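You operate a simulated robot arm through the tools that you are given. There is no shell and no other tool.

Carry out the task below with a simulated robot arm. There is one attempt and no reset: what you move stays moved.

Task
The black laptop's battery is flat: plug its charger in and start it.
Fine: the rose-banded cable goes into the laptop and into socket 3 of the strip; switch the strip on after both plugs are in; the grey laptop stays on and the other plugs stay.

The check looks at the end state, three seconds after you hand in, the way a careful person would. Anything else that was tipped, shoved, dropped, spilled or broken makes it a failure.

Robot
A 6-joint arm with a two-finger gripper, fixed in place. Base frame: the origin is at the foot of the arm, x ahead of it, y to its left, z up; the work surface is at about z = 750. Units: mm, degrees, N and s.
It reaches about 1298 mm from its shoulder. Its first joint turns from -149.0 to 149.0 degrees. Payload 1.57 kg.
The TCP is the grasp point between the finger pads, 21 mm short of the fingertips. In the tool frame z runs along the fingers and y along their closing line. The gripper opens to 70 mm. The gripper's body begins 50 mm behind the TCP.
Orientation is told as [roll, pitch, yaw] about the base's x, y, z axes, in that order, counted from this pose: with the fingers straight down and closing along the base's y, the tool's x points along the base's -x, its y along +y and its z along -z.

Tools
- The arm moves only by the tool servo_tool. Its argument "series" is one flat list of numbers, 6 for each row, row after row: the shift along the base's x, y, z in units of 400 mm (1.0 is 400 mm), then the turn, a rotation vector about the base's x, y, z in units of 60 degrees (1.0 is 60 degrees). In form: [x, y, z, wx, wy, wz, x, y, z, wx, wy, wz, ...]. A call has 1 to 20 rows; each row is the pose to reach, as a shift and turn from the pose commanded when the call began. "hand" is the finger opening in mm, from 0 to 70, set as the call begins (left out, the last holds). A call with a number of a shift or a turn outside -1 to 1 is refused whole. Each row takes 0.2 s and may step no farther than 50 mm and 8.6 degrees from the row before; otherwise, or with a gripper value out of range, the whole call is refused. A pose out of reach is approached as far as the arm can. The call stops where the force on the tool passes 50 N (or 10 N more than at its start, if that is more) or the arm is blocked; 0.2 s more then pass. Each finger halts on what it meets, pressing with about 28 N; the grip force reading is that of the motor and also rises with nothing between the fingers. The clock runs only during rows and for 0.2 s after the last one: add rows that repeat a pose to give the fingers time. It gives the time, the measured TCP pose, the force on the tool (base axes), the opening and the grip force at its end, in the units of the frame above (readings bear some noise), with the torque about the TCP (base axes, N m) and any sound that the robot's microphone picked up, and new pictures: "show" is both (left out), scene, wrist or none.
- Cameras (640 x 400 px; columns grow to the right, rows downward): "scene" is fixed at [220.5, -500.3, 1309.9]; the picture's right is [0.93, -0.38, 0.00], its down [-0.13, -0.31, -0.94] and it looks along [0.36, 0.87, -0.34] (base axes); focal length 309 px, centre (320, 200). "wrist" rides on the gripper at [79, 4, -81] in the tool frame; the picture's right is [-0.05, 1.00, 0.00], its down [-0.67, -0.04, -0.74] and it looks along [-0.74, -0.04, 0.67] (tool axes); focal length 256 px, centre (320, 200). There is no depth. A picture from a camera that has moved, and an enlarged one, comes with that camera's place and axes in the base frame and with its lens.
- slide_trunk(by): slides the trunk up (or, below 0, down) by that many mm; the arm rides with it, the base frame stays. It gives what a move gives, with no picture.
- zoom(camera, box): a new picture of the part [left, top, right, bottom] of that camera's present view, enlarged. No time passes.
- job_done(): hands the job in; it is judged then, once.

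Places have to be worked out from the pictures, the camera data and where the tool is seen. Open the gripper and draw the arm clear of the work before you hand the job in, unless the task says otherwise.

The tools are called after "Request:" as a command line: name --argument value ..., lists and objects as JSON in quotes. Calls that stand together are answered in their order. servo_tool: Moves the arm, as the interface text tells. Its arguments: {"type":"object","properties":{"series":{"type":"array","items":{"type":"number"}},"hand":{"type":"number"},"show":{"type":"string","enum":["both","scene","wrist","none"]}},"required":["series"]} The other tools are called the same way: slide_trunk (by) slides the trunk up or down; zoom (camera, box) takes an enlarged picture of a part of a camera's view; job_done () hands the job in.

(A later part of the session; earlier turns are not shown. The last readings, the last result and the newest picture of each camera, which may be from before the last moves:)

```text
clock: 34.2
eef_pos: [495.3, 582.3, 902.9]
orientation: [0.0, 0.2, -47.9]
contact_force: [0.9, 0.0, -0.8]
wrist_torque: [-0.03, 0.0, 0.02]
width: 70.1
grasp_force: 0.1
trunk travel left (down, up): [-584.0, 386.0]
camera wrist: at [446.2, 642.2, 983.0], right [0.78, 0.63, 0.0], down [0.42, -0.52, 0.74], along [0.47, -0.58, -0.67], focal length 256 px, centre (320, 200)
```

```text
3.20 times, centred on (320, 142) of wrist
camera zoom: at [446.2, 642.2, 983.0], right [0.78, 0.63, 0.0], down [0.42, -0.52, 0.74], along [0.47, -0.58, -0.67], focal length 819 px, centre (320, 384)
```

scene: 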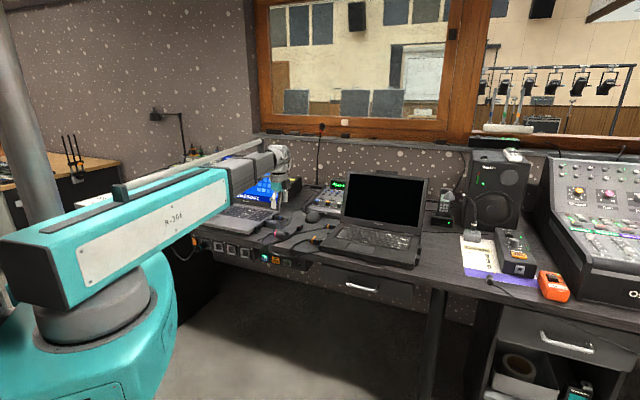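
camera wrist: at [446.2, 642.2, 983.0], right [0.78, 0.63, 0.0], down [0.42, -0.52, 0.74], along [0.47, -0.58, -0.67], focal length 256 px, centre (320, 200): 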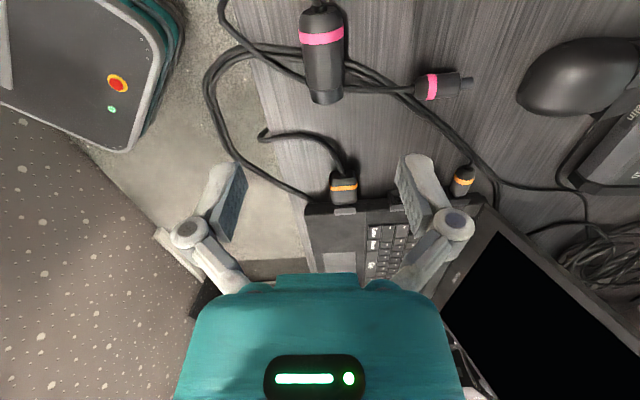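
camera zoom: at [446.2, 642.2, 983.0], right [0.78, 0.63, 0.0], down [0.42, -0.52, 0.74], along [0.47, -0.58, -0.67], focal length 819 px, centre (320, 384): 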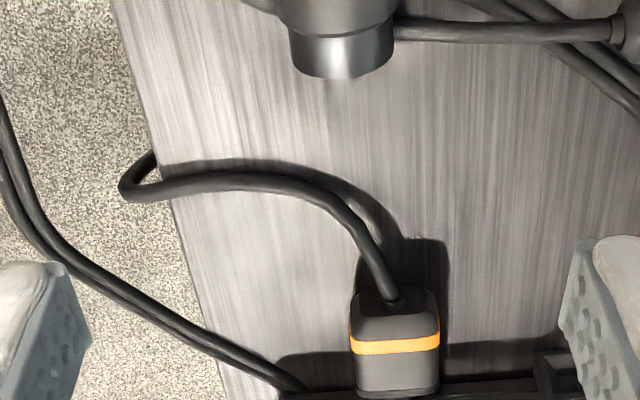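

The mains plug runs from its cable end at (474, 608) to its nose at (516, 563), with its centre near (495, 585). I'll make a 3 mm correction and lower around it.

Request:
servo_tool --series '[0, 0.0075, 0, 0, 0, 0, 0, 0.0075, 0, 0, 0, 0]' --hand 70 --show "none"

Request:
slide_trunk --by -105

Request:
zoom --camera "wrist" --box '[0, 0, 640, 400]'

Request:
zoom --camera "scene" --box '[240, 185, 336, 245]'

```text
clock: 34.8
eef_pos: [495.2, 585.6, 901.5]
orientation: [0.1, 0.0, -48.0]
contact_force: [0.2, -0.4, 0.4]
wrist_torque: [0.06, 0.04, 0.0]
width: 70.1
grasp_force: 0.0
trunk travel left (down, up): [-584.0, 386.0]
```

```text
clock: 36.2
eef_pos: [495.4, 585.5, 798.2]
orientation: [0.0, 0.2, -47.9]
contact_force: [0.0, -0.3, 0.0]
wrist_torque: [-0.02, -0.02, 0.02]
width: 69.7
grasp_force: 0.1
trunk travel left (down, up): [-479.0, 491.0]
```

```text
1.00 times, centred on (320, 200) of wrist (not enlarged: the box is as wide or as high as the picture)
camera zoom: at [446.2, 645.5, 878.1], right [0.78, 0.63, 0.0], down [0.42, -0.52, 0.74], along [0.47, -0.58, -0.67], focal length 256 px, centre (320, 200)
```

zoom: 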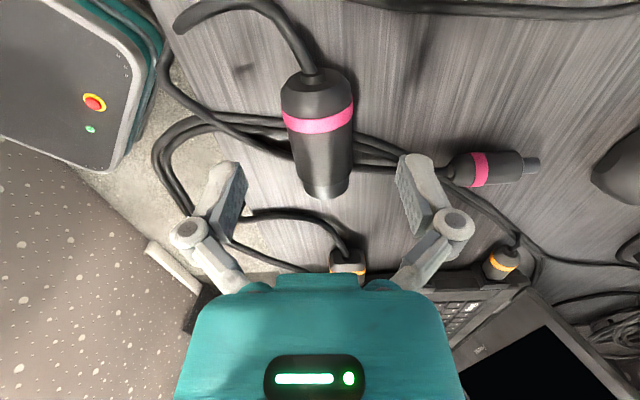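

```text
6.67 times, centred on (288, 215) of scene
camera zoom: at [220.5, -500.3, 1309.9], right [0.93, -0.38, 0.0], down [-0.13, -0.31, -0.94], along [0.36, 0.87, -0.34], focal length 2060 px, centre (533, 100)
```

zoom: 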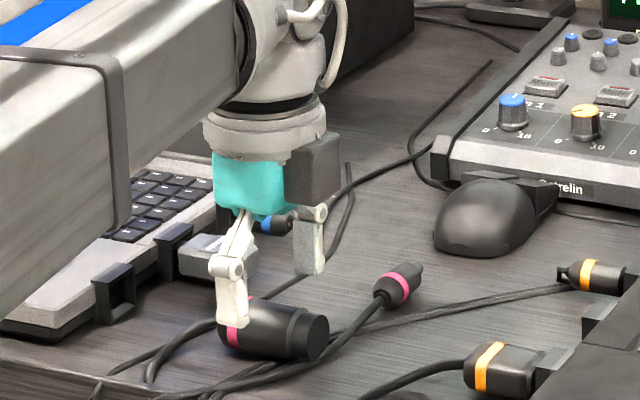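

The plug sits centred between the fingers. I'll lower the last 22 mm and close on it.

Request:
slide_trunk --by -22

Request:
servo_tool --series '[0, 0, 0, 0, 0, 0, 0, 0, 0, 0, 0, 0, 0, 0, 0, 0, 0, 0, 0, 0, 0, 0, 0, 0, 0, 0, 0, 0, 0, 0, 0, 0, 0, 0, 0, 0]' --hand 10

```text
clock: 36.9
eef_pos: [495.8, 584.9, 776.7]
orientation: [0.0, 0.1, -47.8]
contact_force: [-0.8, 0.2, 0.6]
wrist_torque: [0.01, 0.03, -0.05]
width: 70.1
grasp_force: 0.0
trunk travel left (down, up): [-457.0, 513.0]
```

```text
clock: 38.3
eef_pos: [495.9, 585.3, 775.8]
orientation: [0.0, 0.1, -47.9]
contact_force: [0.6, -0.1, 2.9]
wrist_torque: [-0.03, -0.02, 0.05]
width: 35.2
grasp_force: 27.9
trunk travel left (down, up): [-457.0, 513.0]
camera wrist: at [446.1, 645.4, 856.2], right [0.78, 0.63, 0.0], down [0.42, -0.52, 0.74], along [0.47, -0.58, -0.67], focal length 256 px, centre (320, 200)
```

scene: 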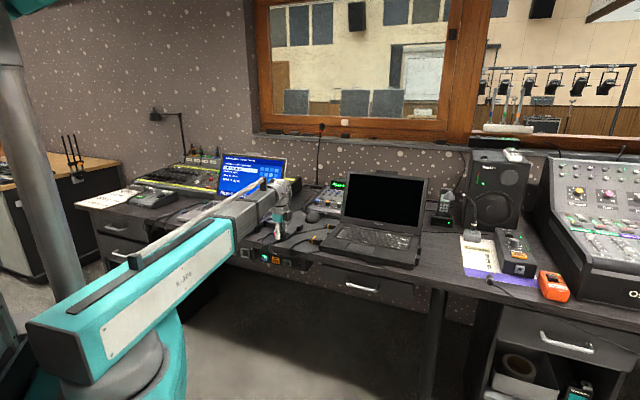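
wrist: 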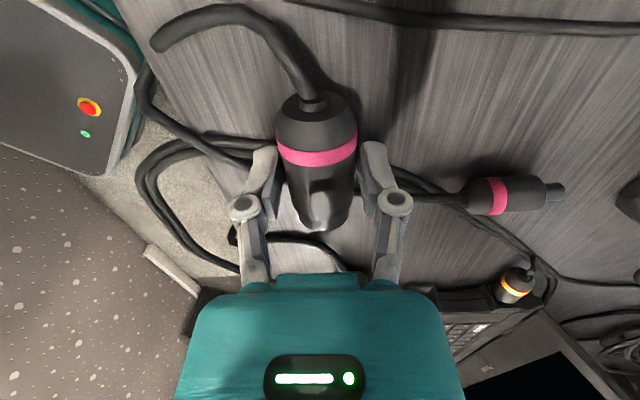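

The plug is held firmly, with the fingers at 35.2 mm. I'll lift it, turn it 90° to yaw 42, and carry it to the desk edge with the nose pointing away from me.

Request:
slide_trunk --by 60

Request:
servo_tool --series '[-0.009, 0.002, 0, 0, 0, 0.125, -0.018, 0.004, 0, 0, 0, 0.25, -0.027, 0.006, 0, 0, 0, 0.375, -0.036, 0.008, 0, 0, 0, 0.5, -0.045, 0.009, 0, 0, 0, 0.625, -0.054, 0.01, 0, 0, 0, 0.75, -0.063, 0.011, 0, 0, 0, 0.875, -0.07, 0.012, 0, 0, 0, 1.0]' --show "none"

Request:
servo_tool --series '[-0.009, 0.002, 0, 0, 0, 0.125, -0.018, 0.004, 0, 0, 0, 0.25, -0.027, 0.006, 0, 0, 0, 0.375, -0.035, 0.008, 0, 0, 0, 0.5, -0.035, 0.008, 0, 0, 0, 0.5]'

Request:
zoom --camera "scene" --box '[220, 180, 316, 240]'

```text
clock: 39.3
eef_pos: [495.7, 585.3, 835.8]
orientation: [0.0, 0.1, -47.8]
contact_force: [-0.2, 0.3, -1.0]
wrist_torque: [0.02, 0.02, 0.0]
width: 34.9
grasp_force: 27.8
trunk travel left (down, up): [-517.0, 453.0]
```

```text
clock: 41.1
eef_pos: [469.2, 590.8, 835.3]
orientation: [0.0, 0.0, 12.3]
contact_force: [0.0, -0.4, -0.8]
wrist_torque: [0.02, -0.01, -0.01]
width: 35.0
grasp_force: 27.9
trunk travel left (down, up): [-517.0, 453.0]
```

```text
clock: 42.3
eef_pos: [454.0, 592.7, 835.8]
orientation: [-0.1, 0.1, 42.2]
contact_force: [0.8, 0.1, -0.6]
wrist_torque: [0.02, -0.01, 0.03]
width: 34.9
grasp_force: 27.7
trunk travel left (down, up): [-517.0, 453.0]
camera wrist: at [392.4, 541.6, 916.0], right [-0.63, 0.78, 0.0], down [0.52, 0.42, 0.74], along [0.58, 0.47, -0.67], focal length 256 px, centre (320, 200)
```

scene: 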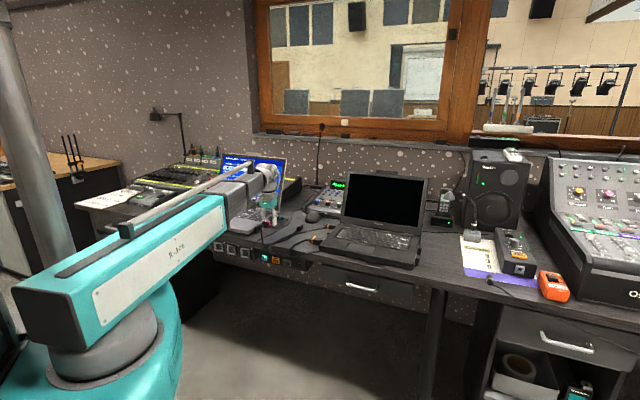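
wrist: 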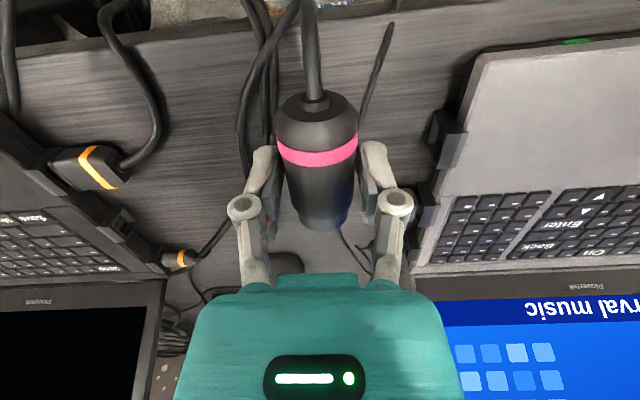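

```text
6.67 times, centred on (268, 210) of scene
camera zoom: at [220.5, -500.3, 1309.9], right [0.93, -0.38, 0.0], down [-0.13, -0.31, -0.94], along [0.36, 0.87, -0.34], focal length 2060 px, centre (667, 133)
```

zoom: 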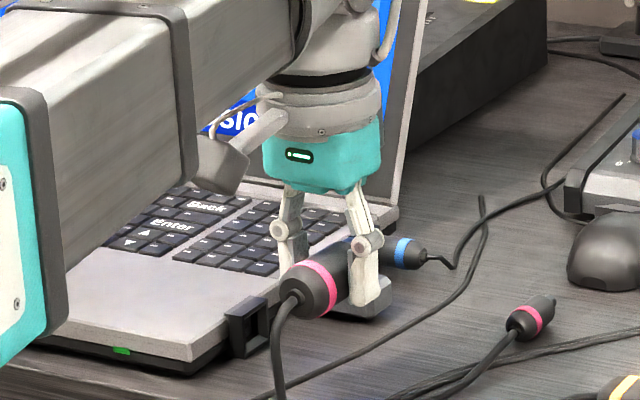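

The plug hangs straight. Before setting it down, I'll zoom in on the desk edge to get a more exact desk angle.

Request:
zoom --camera "wrist" --box '[0, 0, 320, 200]'

Request:
zoom --camera "wrist" --box '[320, 0, 640, 200]'

```text
2.00 times, centred on (160, 100) of wrist
camera zoom: at [392.4, 541.6, 916.0], right [-0.63, 0.78, 0.0], down [0.52, 0.42, 0.74], along [0.58, 0.47, -0.67], focal length 512 px, centre (640, 400)
```

zoom: 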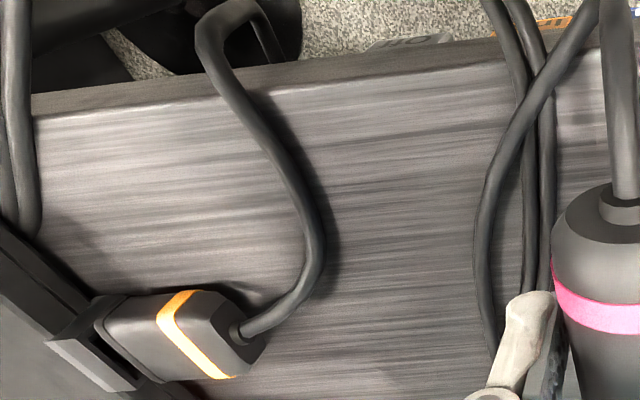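

```text
2.00 times, centred on (480, 100) of wrist
camera zoom: at [392.4, 541.6, 916.0], right [-0.63, 0.78, 0.0], down [0.52, 0.42, 0.74], along [0.58, 0.47, -0.67], focal length 512 px, centre (0, 400)
```

zoom: 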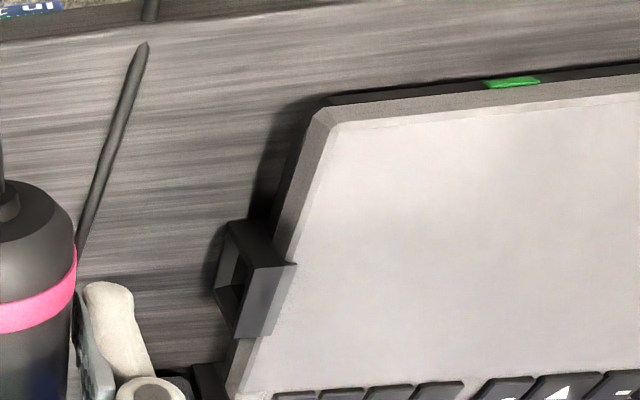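

The desk edge measures very close to x+y=989, which is a desk yaw of about 45°. I'll nudge the plug so its rear sits near the edge, align it to 45°, and lower it onto the desk.

Request:
servo_tool --series '[0.003, -0.032, 0, 0, 0, 0.042, 0.003, -0.032, 0, 0, 0, 0.042, 0.003, -0.032, 0, 0, 0, 0.042]' --show "none"

Request:
slide_trunk --by -60

Request:
zoom --camera "wrist" --box '[0, 0, 640, 400]'

Request:
zoom --camera "scene" --box '[230, 190, 326, 250]'

```text
clock: 43.1
eef_pos: [453.7, 579.5, 836.0]
orientation: [0.0, 0.1, 44.7]
contact_force: [-0.3, 0.4, -1.2]
wrist_torque: [0.04, 0.03, -0.01]
width: 34.7
grasp_force: 27.5
trunk travel left (down, up): [-517.0, 453.0]
```

```text
clock: 44.1
eef_pos: [454.1, 580.4, 775.8]
orientation: [0.0, 0.1, 44.6]
contact_force: [-0.4, -0.3, -0.5]
wrist_torque: [-0.02, -0.01, 0.02]
width: 34.7
grasp_force: 27.8
trunk travel left (down, up): [-457.0, 513.0]
```

```text
1.00 times, centred on (320, 200) of wrist (not enlarged: the box is as wide or as high as the picture)
camera zoom: at [395.2, 526.2, 856.0], right [-0.66, 0.75, 0.0], down [0.5, 0.44, 0.74], along [0.56, 0.49, -0.67], focal length 256 px, centre (320, 200)
```

zoom: 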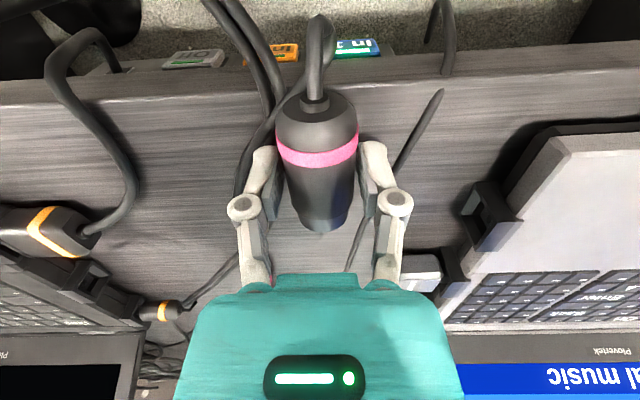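

```text
6.67 times, centred on (278, 220) of scene
camera zoom: at [220.5, -500.3, 1309.9], right [0.93, -0.38, 0.0], down [-0.13, -0.31, -0.94], along [0.36, 0.87, -0.34], focal length 2060 px, centre (600, 67)
```

zoom: 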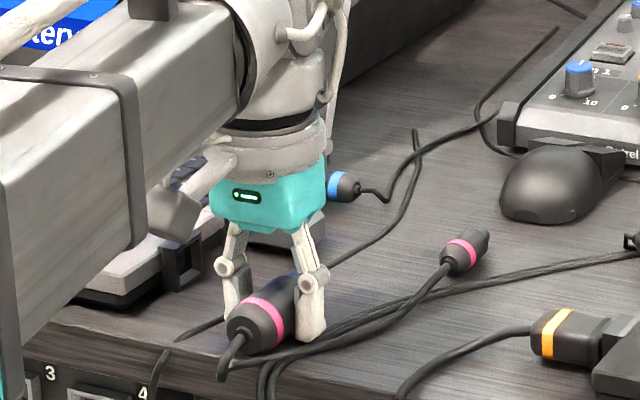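

The plug is resting on the desk with its rear end right at the edge. I'll open the fingers and rise to check that it stays put.

Request:
servo_tool --series '[0, 0, 0, 0, 0, 0, 0, 0, 0, 0, 0, 0, 0, 0, 0, 0, 0, 0, 0, 0, 0, 0, 0, 0]' --hand 66 --show "none"

Request:
slide_trunk --by 70

Request:
zoom --camera "wrist" --box '[0, 0, 640, 400]'

Request:
zoom --camera "scene" --box '[230, 190, 326, 250]'

```text
clock: 45.1
eef_pos: [454.6, 579.4, 775.9]
orientation: [0.1, 0.1, 44.6]
contact_force: [-0.7, 0.4, 0.2]
wrist_torque: [0.0, 0.0, 0.01]
width: 66.3
grasp_force: 0.1
trunk travel left (down, up): [-457.0, 513.0]
```

```text
clock: 46.2
eef_pos: [455.0, 580.0, 845.5]
orientation: [0.0, 0.1, 44.5]
contact_force: [-0.3, 0.5, -0.4]
wrist_torque: [0.01, 0.02, -0.01]
width: 65.8
grasp_force: 0.1
trunk travel left (down, up): [-527.0, 443.0]
```

```text
1.00 times, centred on (320, 200) of wrist (not enlarged: the box is as wide or as high as the picture)
camera zoom: at [395.3, 526.3, 926.0], right [-0.66, 0.75, 0.0], down [0.5, 0.44, 0.74], along [0.56, 0.49, -0.67], focal length 256 px, centre (320, 200)
```

zoom: 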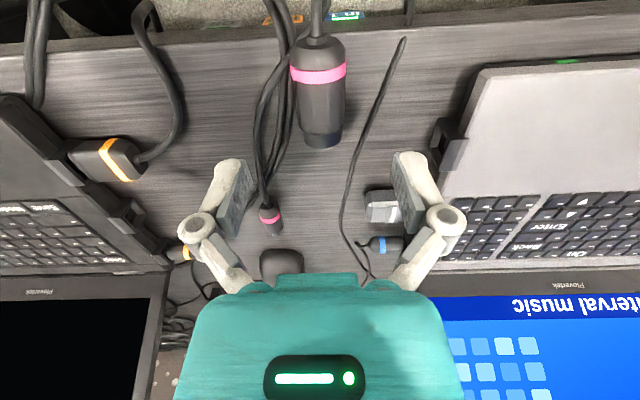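

```text
6.67 times, centred on (278, 220) of scene
camera zoom: at [220.5, -500.3, 1309.9], right [0.93, -0.38, 0.0], down [-0.13, -0.31, -0.94], along [0.36, 0.87, -0.34], focal length 2060 px, centre (600, 67)
```

zoom: 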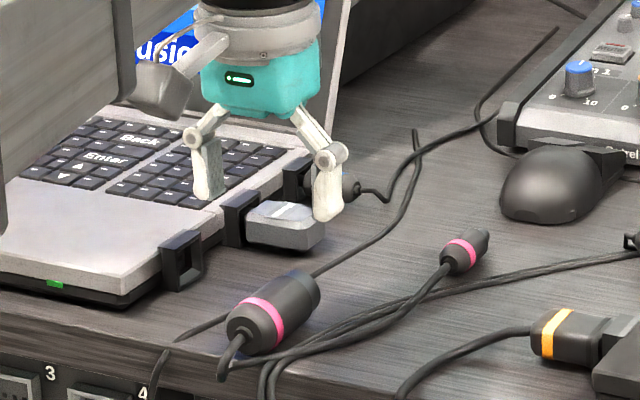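

It stayed put: rear at about e_f 697 (just at the edge), axis yaw about 44°. I'll shift back 20 mm, tilt to 65°, and check before lowering.

Request:
servo_tool --series '[-0.005, -0.005, 0, 0.095, -0.0964, 0, -0.01, -0.01, 0, 0.19, -0.1928, 0, -0.015, -0.015, 0, 0.285, -0.289, 0, -0.02, -0.02, 0, 0.38, -0.3855, 0, -0.025, -0.025, 0, 0.475, -0.482, 0, -0.03, -0.03, 0, 0.57, -0.578, 0, -0.035, -0.035, 0, 0.665, -0.675, 0, -0.035, -0.035, 0, 0.76, -0.771, 0, -0.035, -0.035, 0, 0.76, -0.771, 0]' --show "none"

Request:
slide_trunk --by -100

Request:
zoom --camera "wrist" --box '[0, 0, 640, 400]'

Request:
zoom --camera "scene" --box '[230, 180, 326, 240]'

```text
clock: 48.2
eef_pos: [441.9, 568.3, 953.3]
orientation: [0.0, -64.8, 44.5]
contact_force: [-0.4, -0.3, -0.5]
wrist_torque: [0.01, -0.03, 0.05]
width: 66.2
grasp_force: 0.0
out of reach, approached as far as the arm can: row 2, 3, 4, 5, 6, 7, 8, 9
trunk travel left (down, up): [-527.0, 443.0]
```

```text
clock: 49.5
eef_pos: [443.8, 568.5, 853.3]
orientation: [0.1, -64.8, 44.6]
contact_force: [-0.9, 0.6, 0.2]
wrist_torque: [0.03, 0.03, 0.0]
width: 66.1
grasp_force: 0.0
trunk travel left (down, up): [-427.0, 543.0]
```

```text
1.00 times, centred on (320, 200) of wrist (not enlarged: the box is as wide or as high as the picture)
camera zoom: at [364.1, 494.4, 814.6], right [-0.68, 0.73, 0.05], down [-0.25, -0.3, 0.92], along [0.68, 0.62, 0.39], focal length 256 px, centre (320, 200)
```

zoom: 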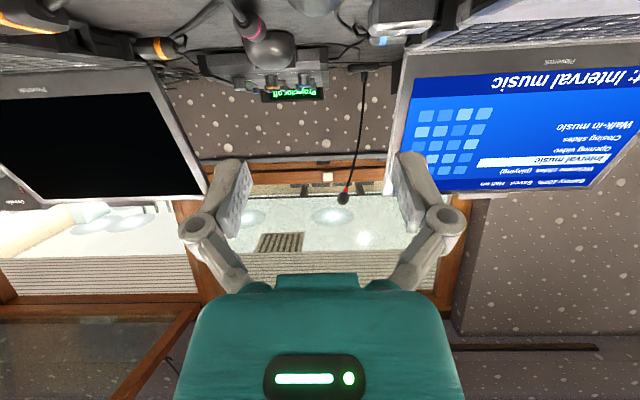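

```text
6.67 times, centred on (278, 210) of scene
camera zoom: at [220.5, -500.3, 1309.9], right [0.93, -0.38, 0.0], down [-0.13, -0.31, -0.94], along [0.36, 0.87, -0.34], focal length 2060 px, centre (600, 133)
```

zoom: 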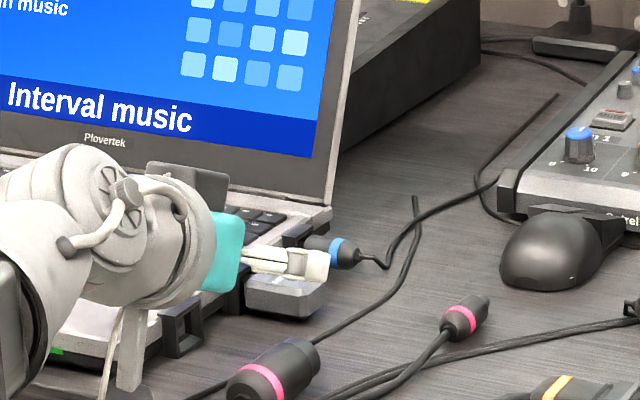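

The tilted hand is in front of the desk and above the plug, with the jaws lined up (s≈-88). I'll lower until the TCP is at the plug's axis height of about 769.

Request:
slide_trunk --by -60

Request:
zoom --camera "wrist" --box '[0, 0, 640, 400]'

Request:
zoom --camera "scene" --box '[230, 190, 326, 250]'

```text
clock: 50.5
eef_pos: [443.8, 568.6, 793.4]
orientation: [0.0, -64.8, 44.5]
contact_force: [1.0, -0.6, -1.0]
wrist_torque: [0.01, -0.03, -0.04]
width: 66.2
grasp_force: 0.0
trunk travel left (down, up): [-367.0, 603.0]
```

```text
1.00 times, centred on (320, 200) of wrist (not enlarged: the box is as wide or as high as the picture)
camera zoom: at [364.1, 494.4, 754.5], right [-0.68, 0.73, 0.05], down [-0.25, -0.3, 0.92], along [0.68, 0.62, 0.39], focal length 256 px, centre (320, 200)
```

zoom: 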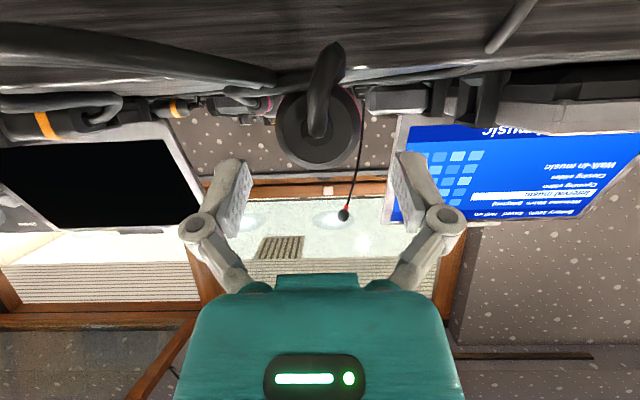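

```text
6.67 times, centred on (278, 220) of scene
camera zoom: at [220.5, -500.3, 1309.9], right [0.93, -0.38, 0.0], down [-0.13, -0.31, -0.94], along [0.36, 0.87, -0.34], focal length 2060 px, centre (600, 67)
```

zoom: 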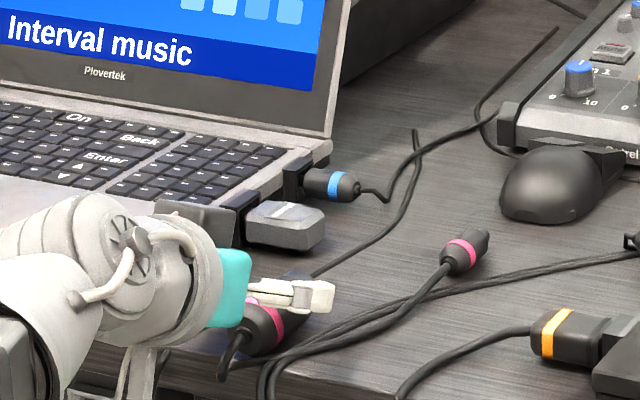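

From behind, the plug is centred between the fingers. I'll lower the last 24 mm and close.

Request:
slide_trunk --by -24

Request:
servo_tool --series '[0, 0, 0, 0, 0, 0, 0, 0, 0, 0, 0, 0, 0, 0, 0, 0, 0, 0, 0, 0, 0, 0, 0, 0, 0, 0, 0, 0, 0, 0, 0, 0, 0, 0, 0, 0]' --hand 10

Request:
zoom --camera "scene" --box '[230, 190, 326, 250]'

```text
clock: 51.2
eef_pos: [442.6, 568.9, 769.5]
orientation: [0.0, -64.8, 44.6]
contact_force: [-0.2, -0.2, 0.9]
wrist_torque: [-0.02, 0.01, -0.01]
width: 66.0
grasp_force: 0.1
trunk travel left (down, up): [-343.0, 627.0]
```

```text
clock: 52.6
eef_pos: [442.8, 567.9, 769.6]
orientation: [-0.1, -64.9, 44.7]
contact_force: [-0.2, -1.2, 2.8]
wrist_torque: [0.07, -0.07, -0.06]
width: 35.1
grasp_force: 28.1
trunk travel left (down, up): [-343.0, 627.0]
camera wrist: at [364.0, 494.3, 730.7], right [-0.68, 0.73, 0.05], down [-0.25, -0.3, 0.92], along [0.68, 0.62, 0.39], focal length 256 px, centre (320, 200)
```

scene: 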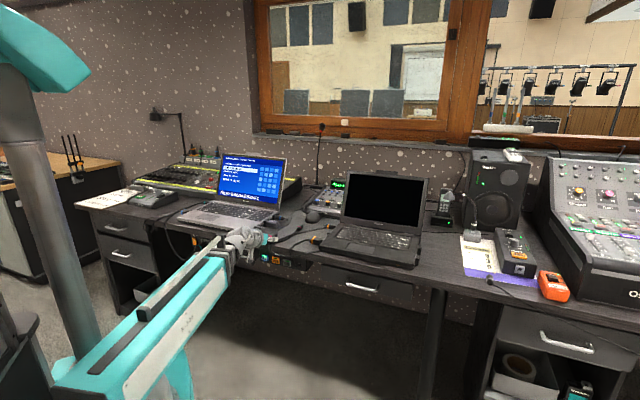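
wrist: 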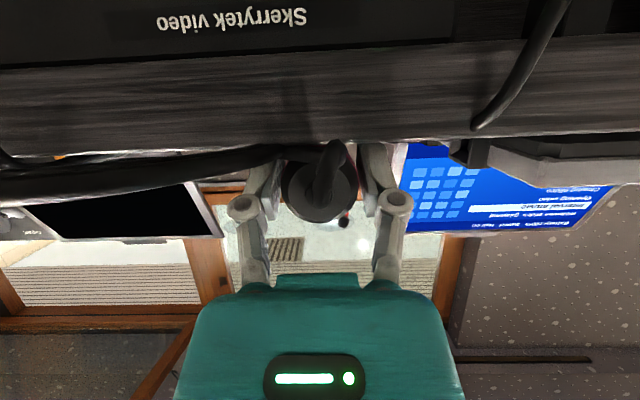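

```text
6.67 times, centred on (278, 220) of scene
camera zoom: at [220.5, -500.3, 1309.9], right [0.93, -0.38, 0.0], down [-0.13, -0.31, -0.94], along [0.36, 0.87, -0.34], focal length 2060 px, centre (600, 67)
```

zoom: 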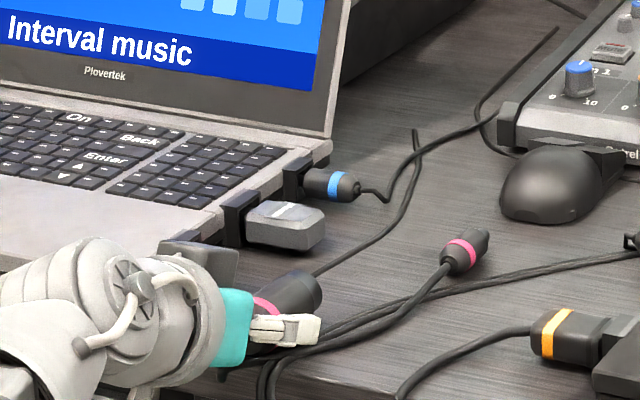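

The plug is now held in line with the tilted fingers. I'll lift 70 mm, then carry it left and back until it's clear of the desk edge in front of socket 3, watching the cable.

Request:
slide_trunk --by 70

Request:
servo_tool --series '[-0.096, 0.043, 0, 0, 0, 0, -0.192, 0.087, 0, 0, 0, 0, -0.289, 0.13, 0, 0, 0, 0, -0.289, 0.13, 0, 0, 0, 0]' --show "scene"

Request:
zoom --camera "scene" --box '[180, 170, 340, 270]'

```text
clock: 53.7
eef_pos: [443.3, 568.3, 839.1]
orientation: [0.1, -64.8, 44.6]
contact_force: [0.4, 0.1, -0.6]
wrist_torque: [-0.01, 0.03, -0.01]
width: 35.4
grasp_force: 27.8
trunk travel left (down, up): [-413.0, 557.0]
```

```text
clock: 54.7
eef_pos: [326.9, 621.2, 838.7]
orientation: [-0.2, -64.9, 44.6]
contact_force: [0.4, -0.2, -0.1]
wrist_torque: [-0.02, -0.01, 0.01]
width: 35.1
grasp_force: 28.0
trunk travel left (down, up): [-413.0, 557.0]
```

scene: 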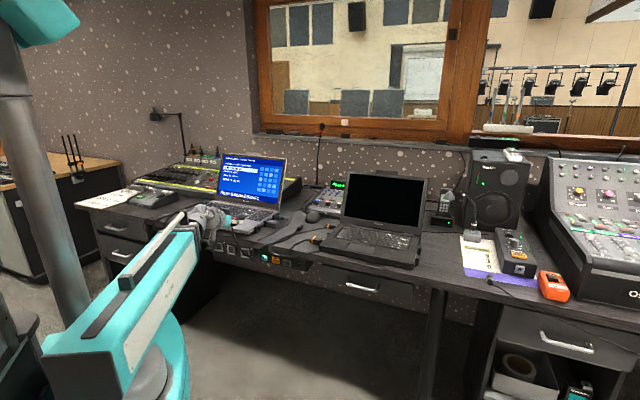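

```text
4.00 times, centred on (260, 220) of scene
camera zoom: at [220.5, -500.3, 1309.9], right [0.93, -0.38, 0.0], down [-0.13, -0.31, -0.94], along [0.36, 0.87, -0.34], focal length 1236 px, centre (560, 120)
```

zoom: 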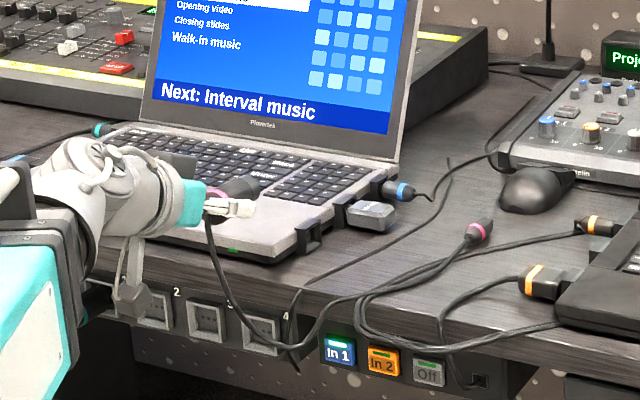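

The cable trails with plenty of slack and the small plug hasn't moved. I'll continue to the position in front of socket 3.

Request:
servo_tool --series '[-0.096, 0.043, 0, 0, 0, 0, -0.192, 0.087, 0, 0, 0, 0, -0.289, 0.128, 0, 0, 0, 0, -0.289, 0.128, 0, 0, 0, 0]' --show "scene"

Request:
zoom --camera "scene" --box '[160, 170, 320, 270]'

```text
clock: 55.7
eef_pos: [210.9, 668.5, 838.9]
orientation: [-0.1, -65.0, 44.5]
contact_force: [-0.6, 0.1, 0.2]
wrist_torque: [0.02, 0.03, -0.01]
width: 34.9
grasp_force: 27.9
trunk travel left (down, up): [-413.0, 557.0]
```

scene: 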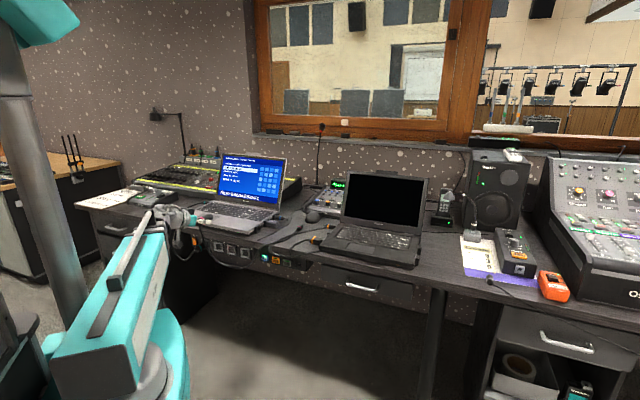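

```text
4.00 times, centred on (240, 220) of scene
camera zoom: at [220.5, -500.3, 1309.9], right [0.93, -0.38, 0.0], down [-0.13, -0.31, -0.94], along [0.36, 0.87, -0.34], focal length 1236 px, centre (640, 120)
```

zoom: 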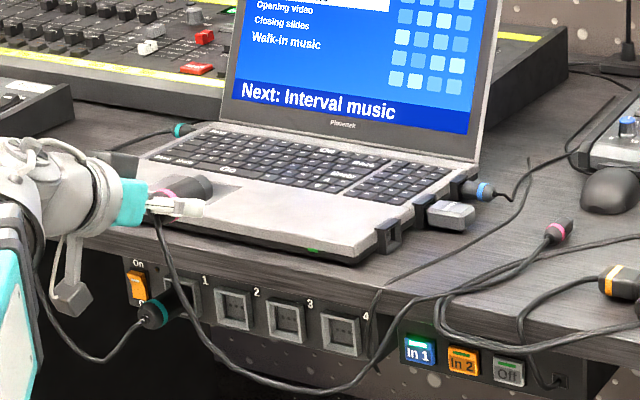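

Hand and plug are clear of the desk edge (nose e_f≈668, edge 699). I'll lower in two stages to socket height.

Request:
slide_trunk --by -130

Request:
slide_trunk --by -76

Request:
zoom --camera "wrist" --box '[0, 0, 640, 400]'

Request:
zoom --camera "scene" --box '[160, 190, 320, 290]'

```text
clock: 57.2
eef_pos: [211.6, 668.9, 709.1]
orientation: [0.0, -65.0, 44.5]
contact_force: [0.1, -0.2, -0.3]
wrist_torque: [0.0, 0.03, 0.04]
width: 35.0
grasp_force: 28.2
trunk travel left (down, up): [-283.0, 687.0]
```

```text
clock: 58.4
eef_pos: [210.7, 670.2, 633.9]
orientation: [0.0, -65.0, 44.6]
contact_force: [-0.3, 0.3, -0.5]
wrist_torque: [-0.02, 0.03, -0.03]
width: 35.1
grasp_force: 28.3
trunk travel left (down, up): [-207.0, 763.0]
```

```text
1.00 times, centred on (320, 200) of wrist (not enlarged: the box is as wide or as high as the picture)
camera zoom: at [132.8, 595.8, 594.7], right [-0.68, 0.73, 0.05], down [-0.26, -0.3, 0.92], along [0.68, 0.62, 0.39], focal length 256 px, centre (320, 200)
```

zoom: 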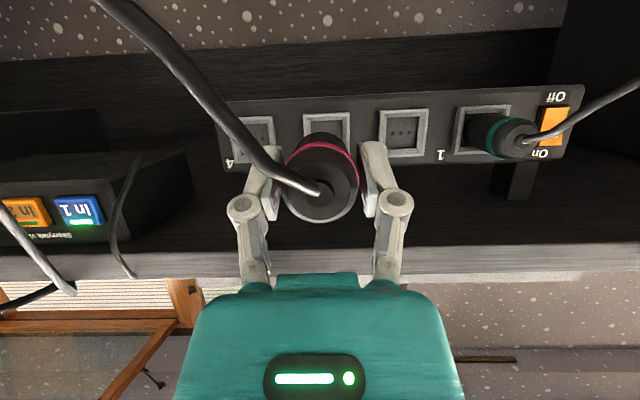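

```text
4.00 times, centred on (240, 240) of scene
camera zoom: at [220.5, -500.3, 1309.9], right [0.93, -0.38, 0.0], down [-0.13, -0.31, -0.94], along [0.36, 0.87, -0.34], focal length 1236 px, centre (640, 40)
```

zoom: 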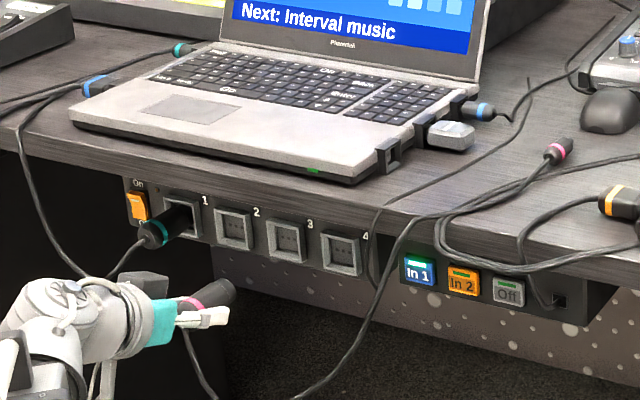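

The wrist view agrees with my triangulation: socket 3 at about (322, 782, 631). I'll zoom in to measure its lateral offset and the strip's angle precisely.

Request:
zoom --camera "wrist" --box '[200, 60, 400, 185]'

Request:
zoom --camera "wrist" --box '[380, 60, 620, 210]'

Request:
zoom --camera "wrist" --box '[0, 200, 640, 300]'

```text
3.20 times, centred on (300, 122) of wrist
camera zoom: at [132.8, 595.8, 594.7], right [-0.68, 0.73, 0.05], down [-0.26, -0.3, 0.92], along [0.68, 0.62, 0.39], focal length 819 px, centre (384, 448)
```

zoom: 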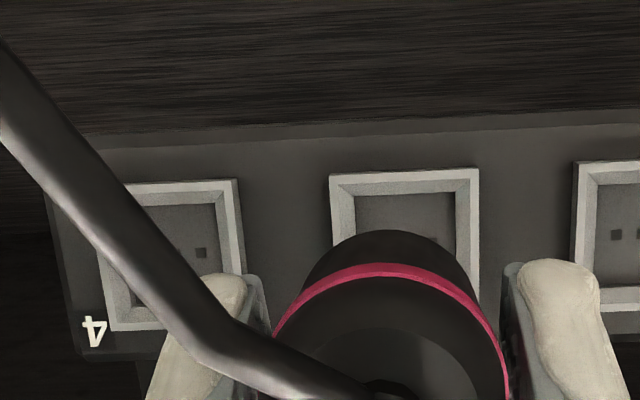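

```text
2.67 times, centred on (500, 135) of wrist
camera zoom: at [132.8, 595.8, 594.7], right [-0.68, 0.73, 0.05], down [-0.26, -0.3, 0.92], along [0.68, 0.62, 0.39], focal length 683 px, centre (-160, 373)
```

zoom: 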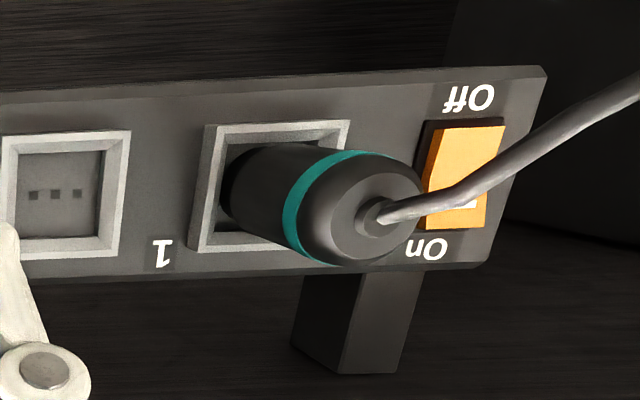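

```text
1.00 times, centred on (320, 250) of wrist (not enlarged: the box is as wide or as high as the picture)
camera zoom: at [132.8, 595.8, 594.7], right [-0.68, 0.73, 0.05], down [-0.26, -0.3, 0.92], along [0.68, 0.62, 0.39], focal length 256 px, centre (320, 150)
```

zoom: 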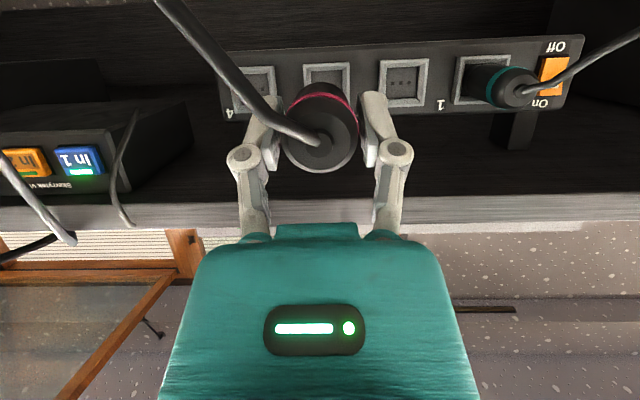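

Refining with both wrist views puts socket 3's centre about 3 mm to the left of my line and about 3–4 mm higher than the held plug's axis. I'll correct those and advance 80 mm towards the strip.

Request:
slide_trunk --by 5

Request:
servo_tool --series '[-0.0056, 0.0057, 0, 0, 0, 0, 0.0299, 0.0408, 0, 0, 0, 0, 0.0655, 0.0759, 0, 0, 0, 0, 0.101, 0.111, 0, 0, 0, 0, 0.137, 0.146, 0, 0, 0, 0, 0.137, 0.146, 0, 0, 0, 0]'

Request:
zoom --camera "wrist" --box '[200, 60, 440, 210]'

Request:
zoom --camera "scene" --box '[180, 220, 276, 280]'

```text
clock: 58.9
eef_pos: [211.0, 670.2, 638.0]
orientation: [0.1, -65.0, 44.6]
contact_force: [0.2, 0.1, -0.7]
wrist_torque: [-0.02, -0.02, -0.01]
width: 35.4
grasp_force: 28.1
trunk travel left (down, up): [-212.0, 758.0]
```

```text
clock: 60.3
eef_pos: [265.6, 727.5, 638.1]
orientation: [0.0, -65.1, 44.5]
contact_force: [-0.3, 0.4, -0.4]
wrist_torque: [-0.01, 0.0, -0.01]
width: 35.1
grasp_force: 27.8
trunk travel left (down, up): [-212.0, 758.0]
camera wrist: at [187.1, 653.6, 599.7], right [-0.68, 0.73, 0.05], down [-0.26, -0.3, 0.92], along [0.68, 0.62, 0.39], focal length 256 px, centre (320, 200)
```

scene: 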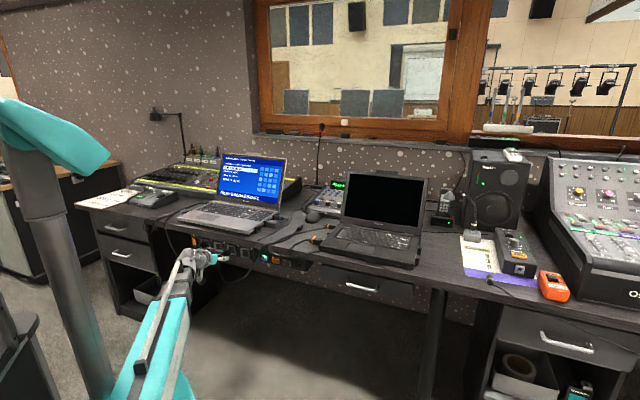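
wrist: 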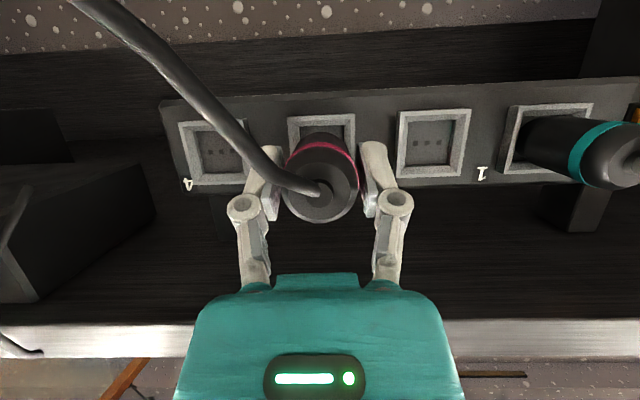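

```text
2.67 times, centred on (320, 135) of wrist
camera zoom: at [187.1, 653.6, 599.7], right [-0.68, 0.73, 0.05], down [-0.26, -0.3, 0.92], along [0.68, 0.62, 0.39], focal length 683 px, centre (320, 373)
```

zoom: 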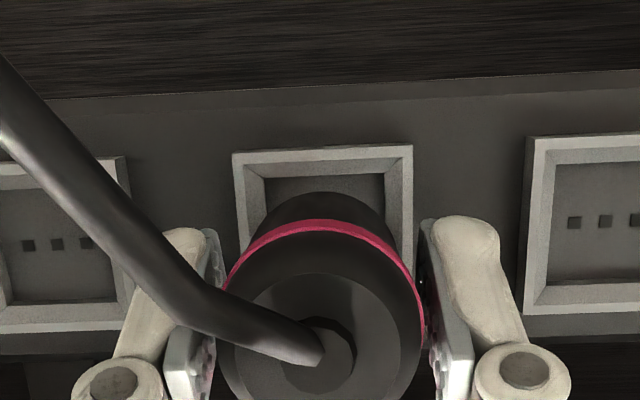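

```text
6.67 times, centred on (228, 250) of scene
camera zoom: at [220.5, -500.3, 1309.9], right [0.93, -0.38, 0.0], down [-0.13, -0.31, -0.94], along [0.36, 0.87, -0.34], focal length 2060 px, centre (933, -133)
```

zoom: 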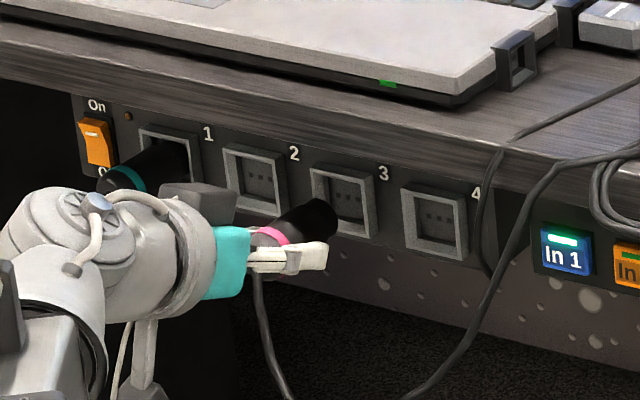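

The alignment looks right: lateral error about 0 mm, height within 1 mm, and the nose roughly 15–20 mm from the socket face. I'll advance slowly by 24 mm and watch the force.

Request:
servo_tool --series '[0.0107, 0.01055, 0, 0, 0, 0, 0.0214, 0.0211, 0, 0, 0, 0, 0.032, 0.0316, 0, 0, 0, 0, 0.0427, 0.0422, 0, 0, 0, 0, 0.0427, 0.0422, 0, 0, 0, 0]'

Request:
zoom --camera "wrist" --box '[200, 60, 440, 210]'

Request:
zoom --camera "scene" --box '[196, 225, 260, 265]'

```text
clock: 61.5
eef_pos: [283.1, 745.7, 638.9]
orientation: [0.0, -64.9, 44.6]
contact_force: [0.4, 1.3, -0.6]
wrist_torque: [0.0, 0.02, 0.01]
width: 35.2
grasp_force: 27.8
trunk travel left (down, up): [-212.0, 758.0]
camera wrist: at [203.5, 671.6, 599.6], right [-0.68, 0.73, 0.05], down [-0.26, -0.3, 0.92], along [0.68, 0.62, 0.39], focal length 256 px, centre (320, 200)
```

scene: 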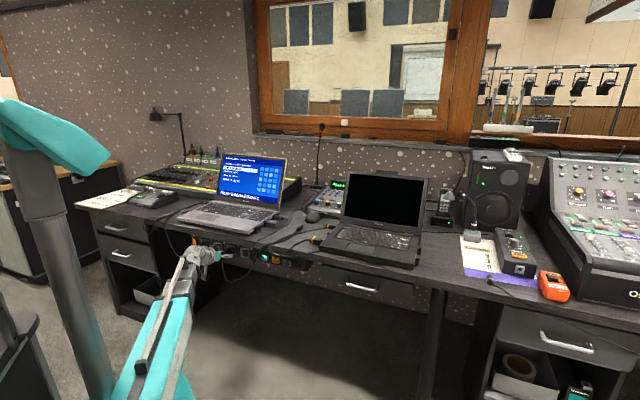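
wrist: 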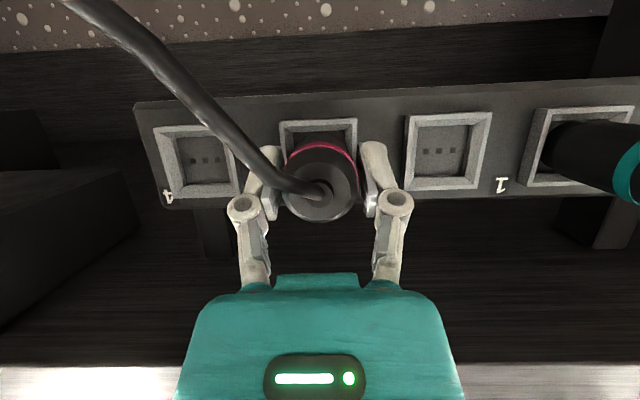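

```text
2.67 times, centred on (320, 135) of wrist
camera zoom: at [203.5, 671.6, 599.6], right [-0.68, 0.73, 0.05], down [-0.26, -0.3, 0.92], along [0.68, 0.62, 0.39], focal length 683 px, centre (320, 373)
```

zoom: 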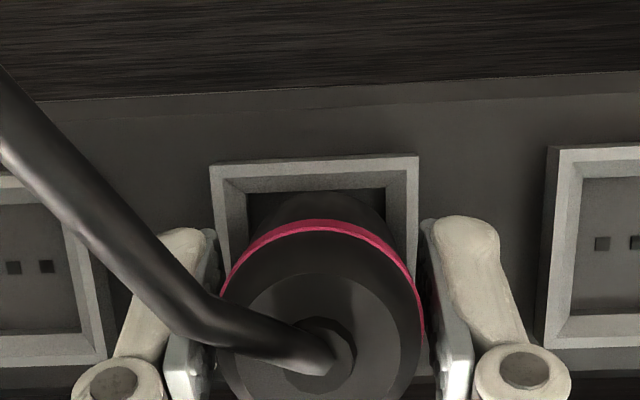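

```text
10.00 times, centred on (228, 245) of scene
camera zoom: at [220.5, -500.3, 1309.9], right [0.93, -0.38, 0.0], down [-0.13, -0.31, -0.94], along [0.36, 0.87, -0.34], focal length 3090 px, centre (1240, -250)
```

zoom: 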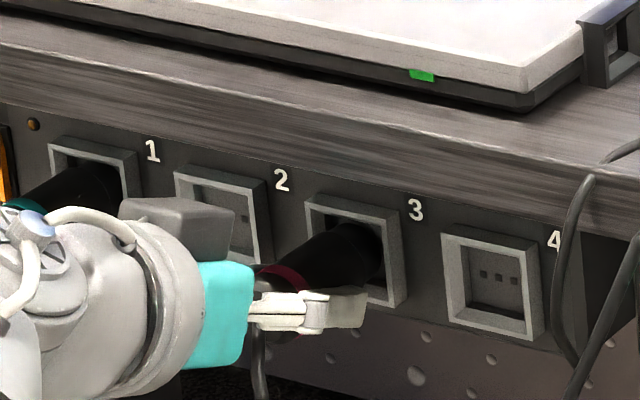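

The nose is entering socket 3's frame with no contact force so far. I'll keep pushing gently.

Request:
servo_tool --series '[0.009, 0.0088, 0, 0, 0, 0, 0.018, 0.0176, 0, 0, 0, 0, 0.027, 0.0264, 0, 0, 0, 0, 0.036, 0.0351, 0, 0, 0, 0, 0.045, 0.0439, 0, 0, 0, 0, 0.045, 0.0439, 0, 0, 0, 0]'

Request:
zoom --camera "wrist" --box '[200, 60, 440, 210]'

Request:
zoom --camera "scene" --box '[196, 225, 260, 265]'

```text
clock: 62.8
eef_pos: [296.8, 759.0, 638.6]
orientation: [0.2, -65.0, 44.5]
contact_force: [-9.3, -6.1, 7.1]
wrist_torque: [0.11, -0.14, 0.24]
width: 35.4
grasp_force: 28.0
trunk travel left (down, up): [-212.0, 758.0]
stopped in row 6: the force on the tool passed its limit at 53 N (the readings are from after the stop); the commanded pose is now the measured one
camera wrist: at [219.0, 685.5, 600.4], right [-0.69, 0.73, 0.05], down [-0.25, -0.3, 0.92], along [0.68, 0.62, 0.39], focal length 256 px, centre (320, 200)
```

scene: 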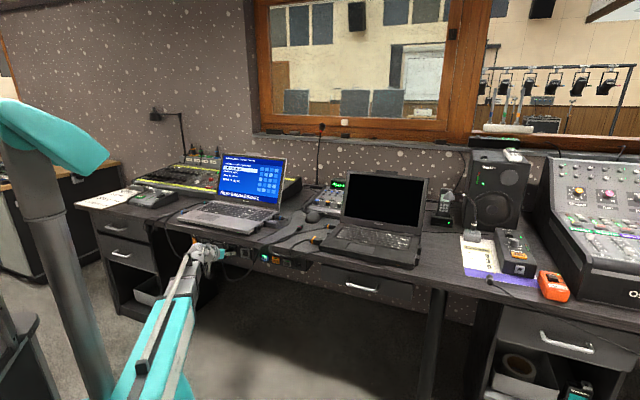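
wrist: 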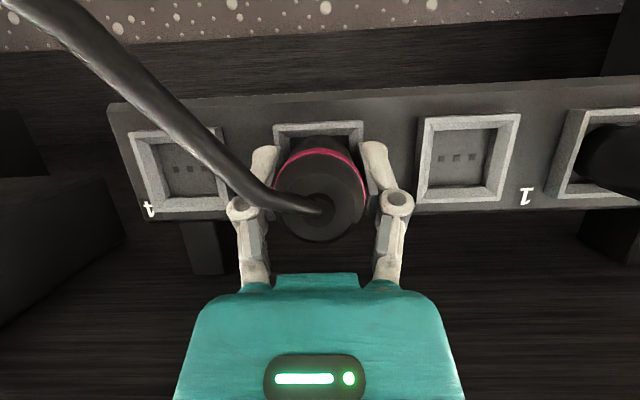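

```text
2.67 times, centred on (320, 135) of wrist
camera zoom: at [219.0, 685.5, 600.4], right [-0.69, 0.73, 0.05], down [-0.25, -0.3, 0.92], along [0.68, 0.62, 0.39], focal length 683 px, centre (320, 373)
```

zoom: 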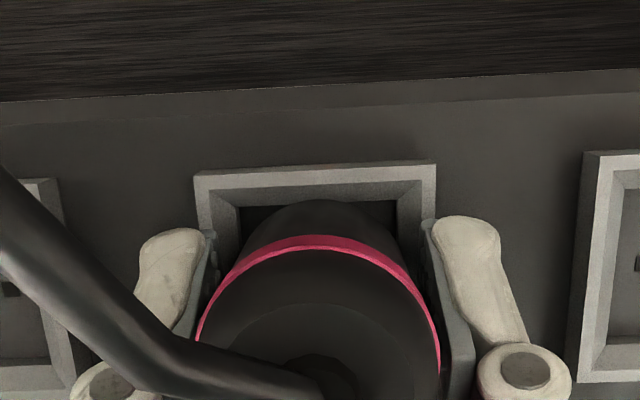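

```text
10.00 times, centred on (228, 245) of scene
camera zoom: at [220.5, -500.3, 1309.9], right [0.93, -0.38, 0.0], down [-0.13, -0.31, -0.94], along [0.36, 0.87, -0.34], focal length 3090 px, centre (1240, -250)
```

zoom: 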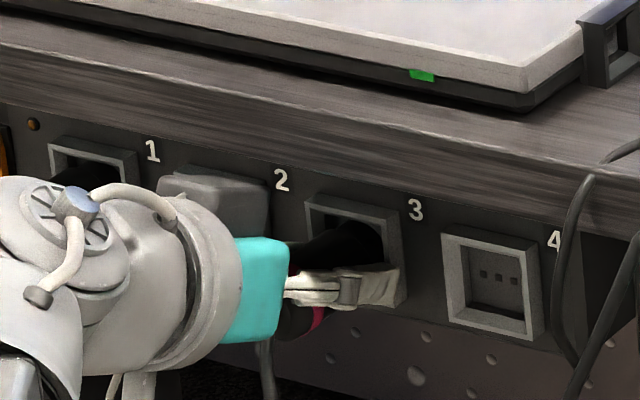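

The force limit tripped at 53 N, and the plug appears to have slid back in the fingers, so something blocked the nose. I'll look closely before going further.

Request:
zoom --camera "scene" --box '[222, 240, 246, 255]'

Request:
zoom --camera "wrist" --box '[256, 100, 384, 180]'

```text
16.00 times, centred on (234, 248) of scene
camera zoom: at [220.5, -500.3, 1309.9], right [0.93, -0.38, 0.0], down [-0.13, -0.31, -0.94], along [0.36, 0.87, -0.34], focal length 4944 px, centre (1696, -560)
```

zoom: 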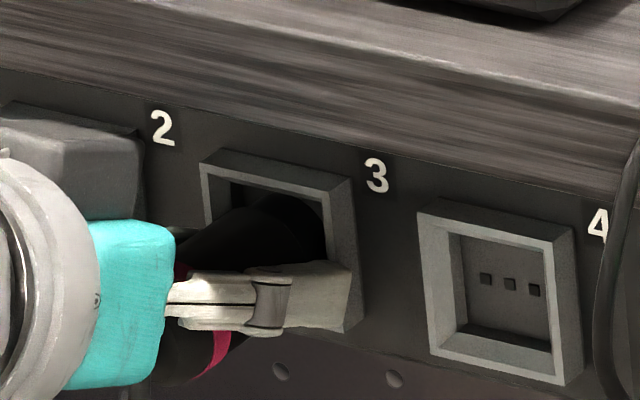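

```text
5.00 times, centred on (320, 140) of wrist
camera zoom: at [219.0, 685.5, 600.4], right [-0.69, 0.73, 0.05], down [-0.25, -0.3, 0.92], along [0.68, 0.62, 0.39], focal length 1280 px, centre (320, 500)
```

zoom: 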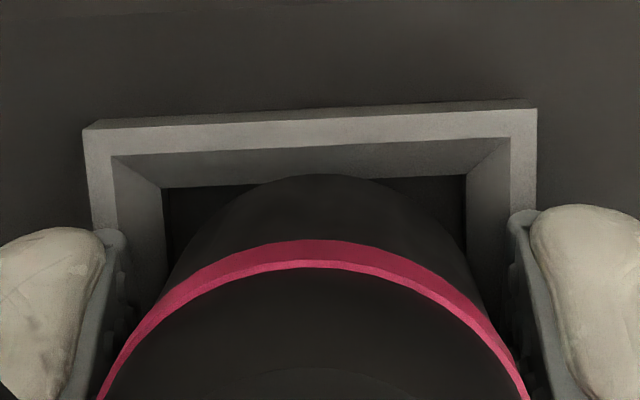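

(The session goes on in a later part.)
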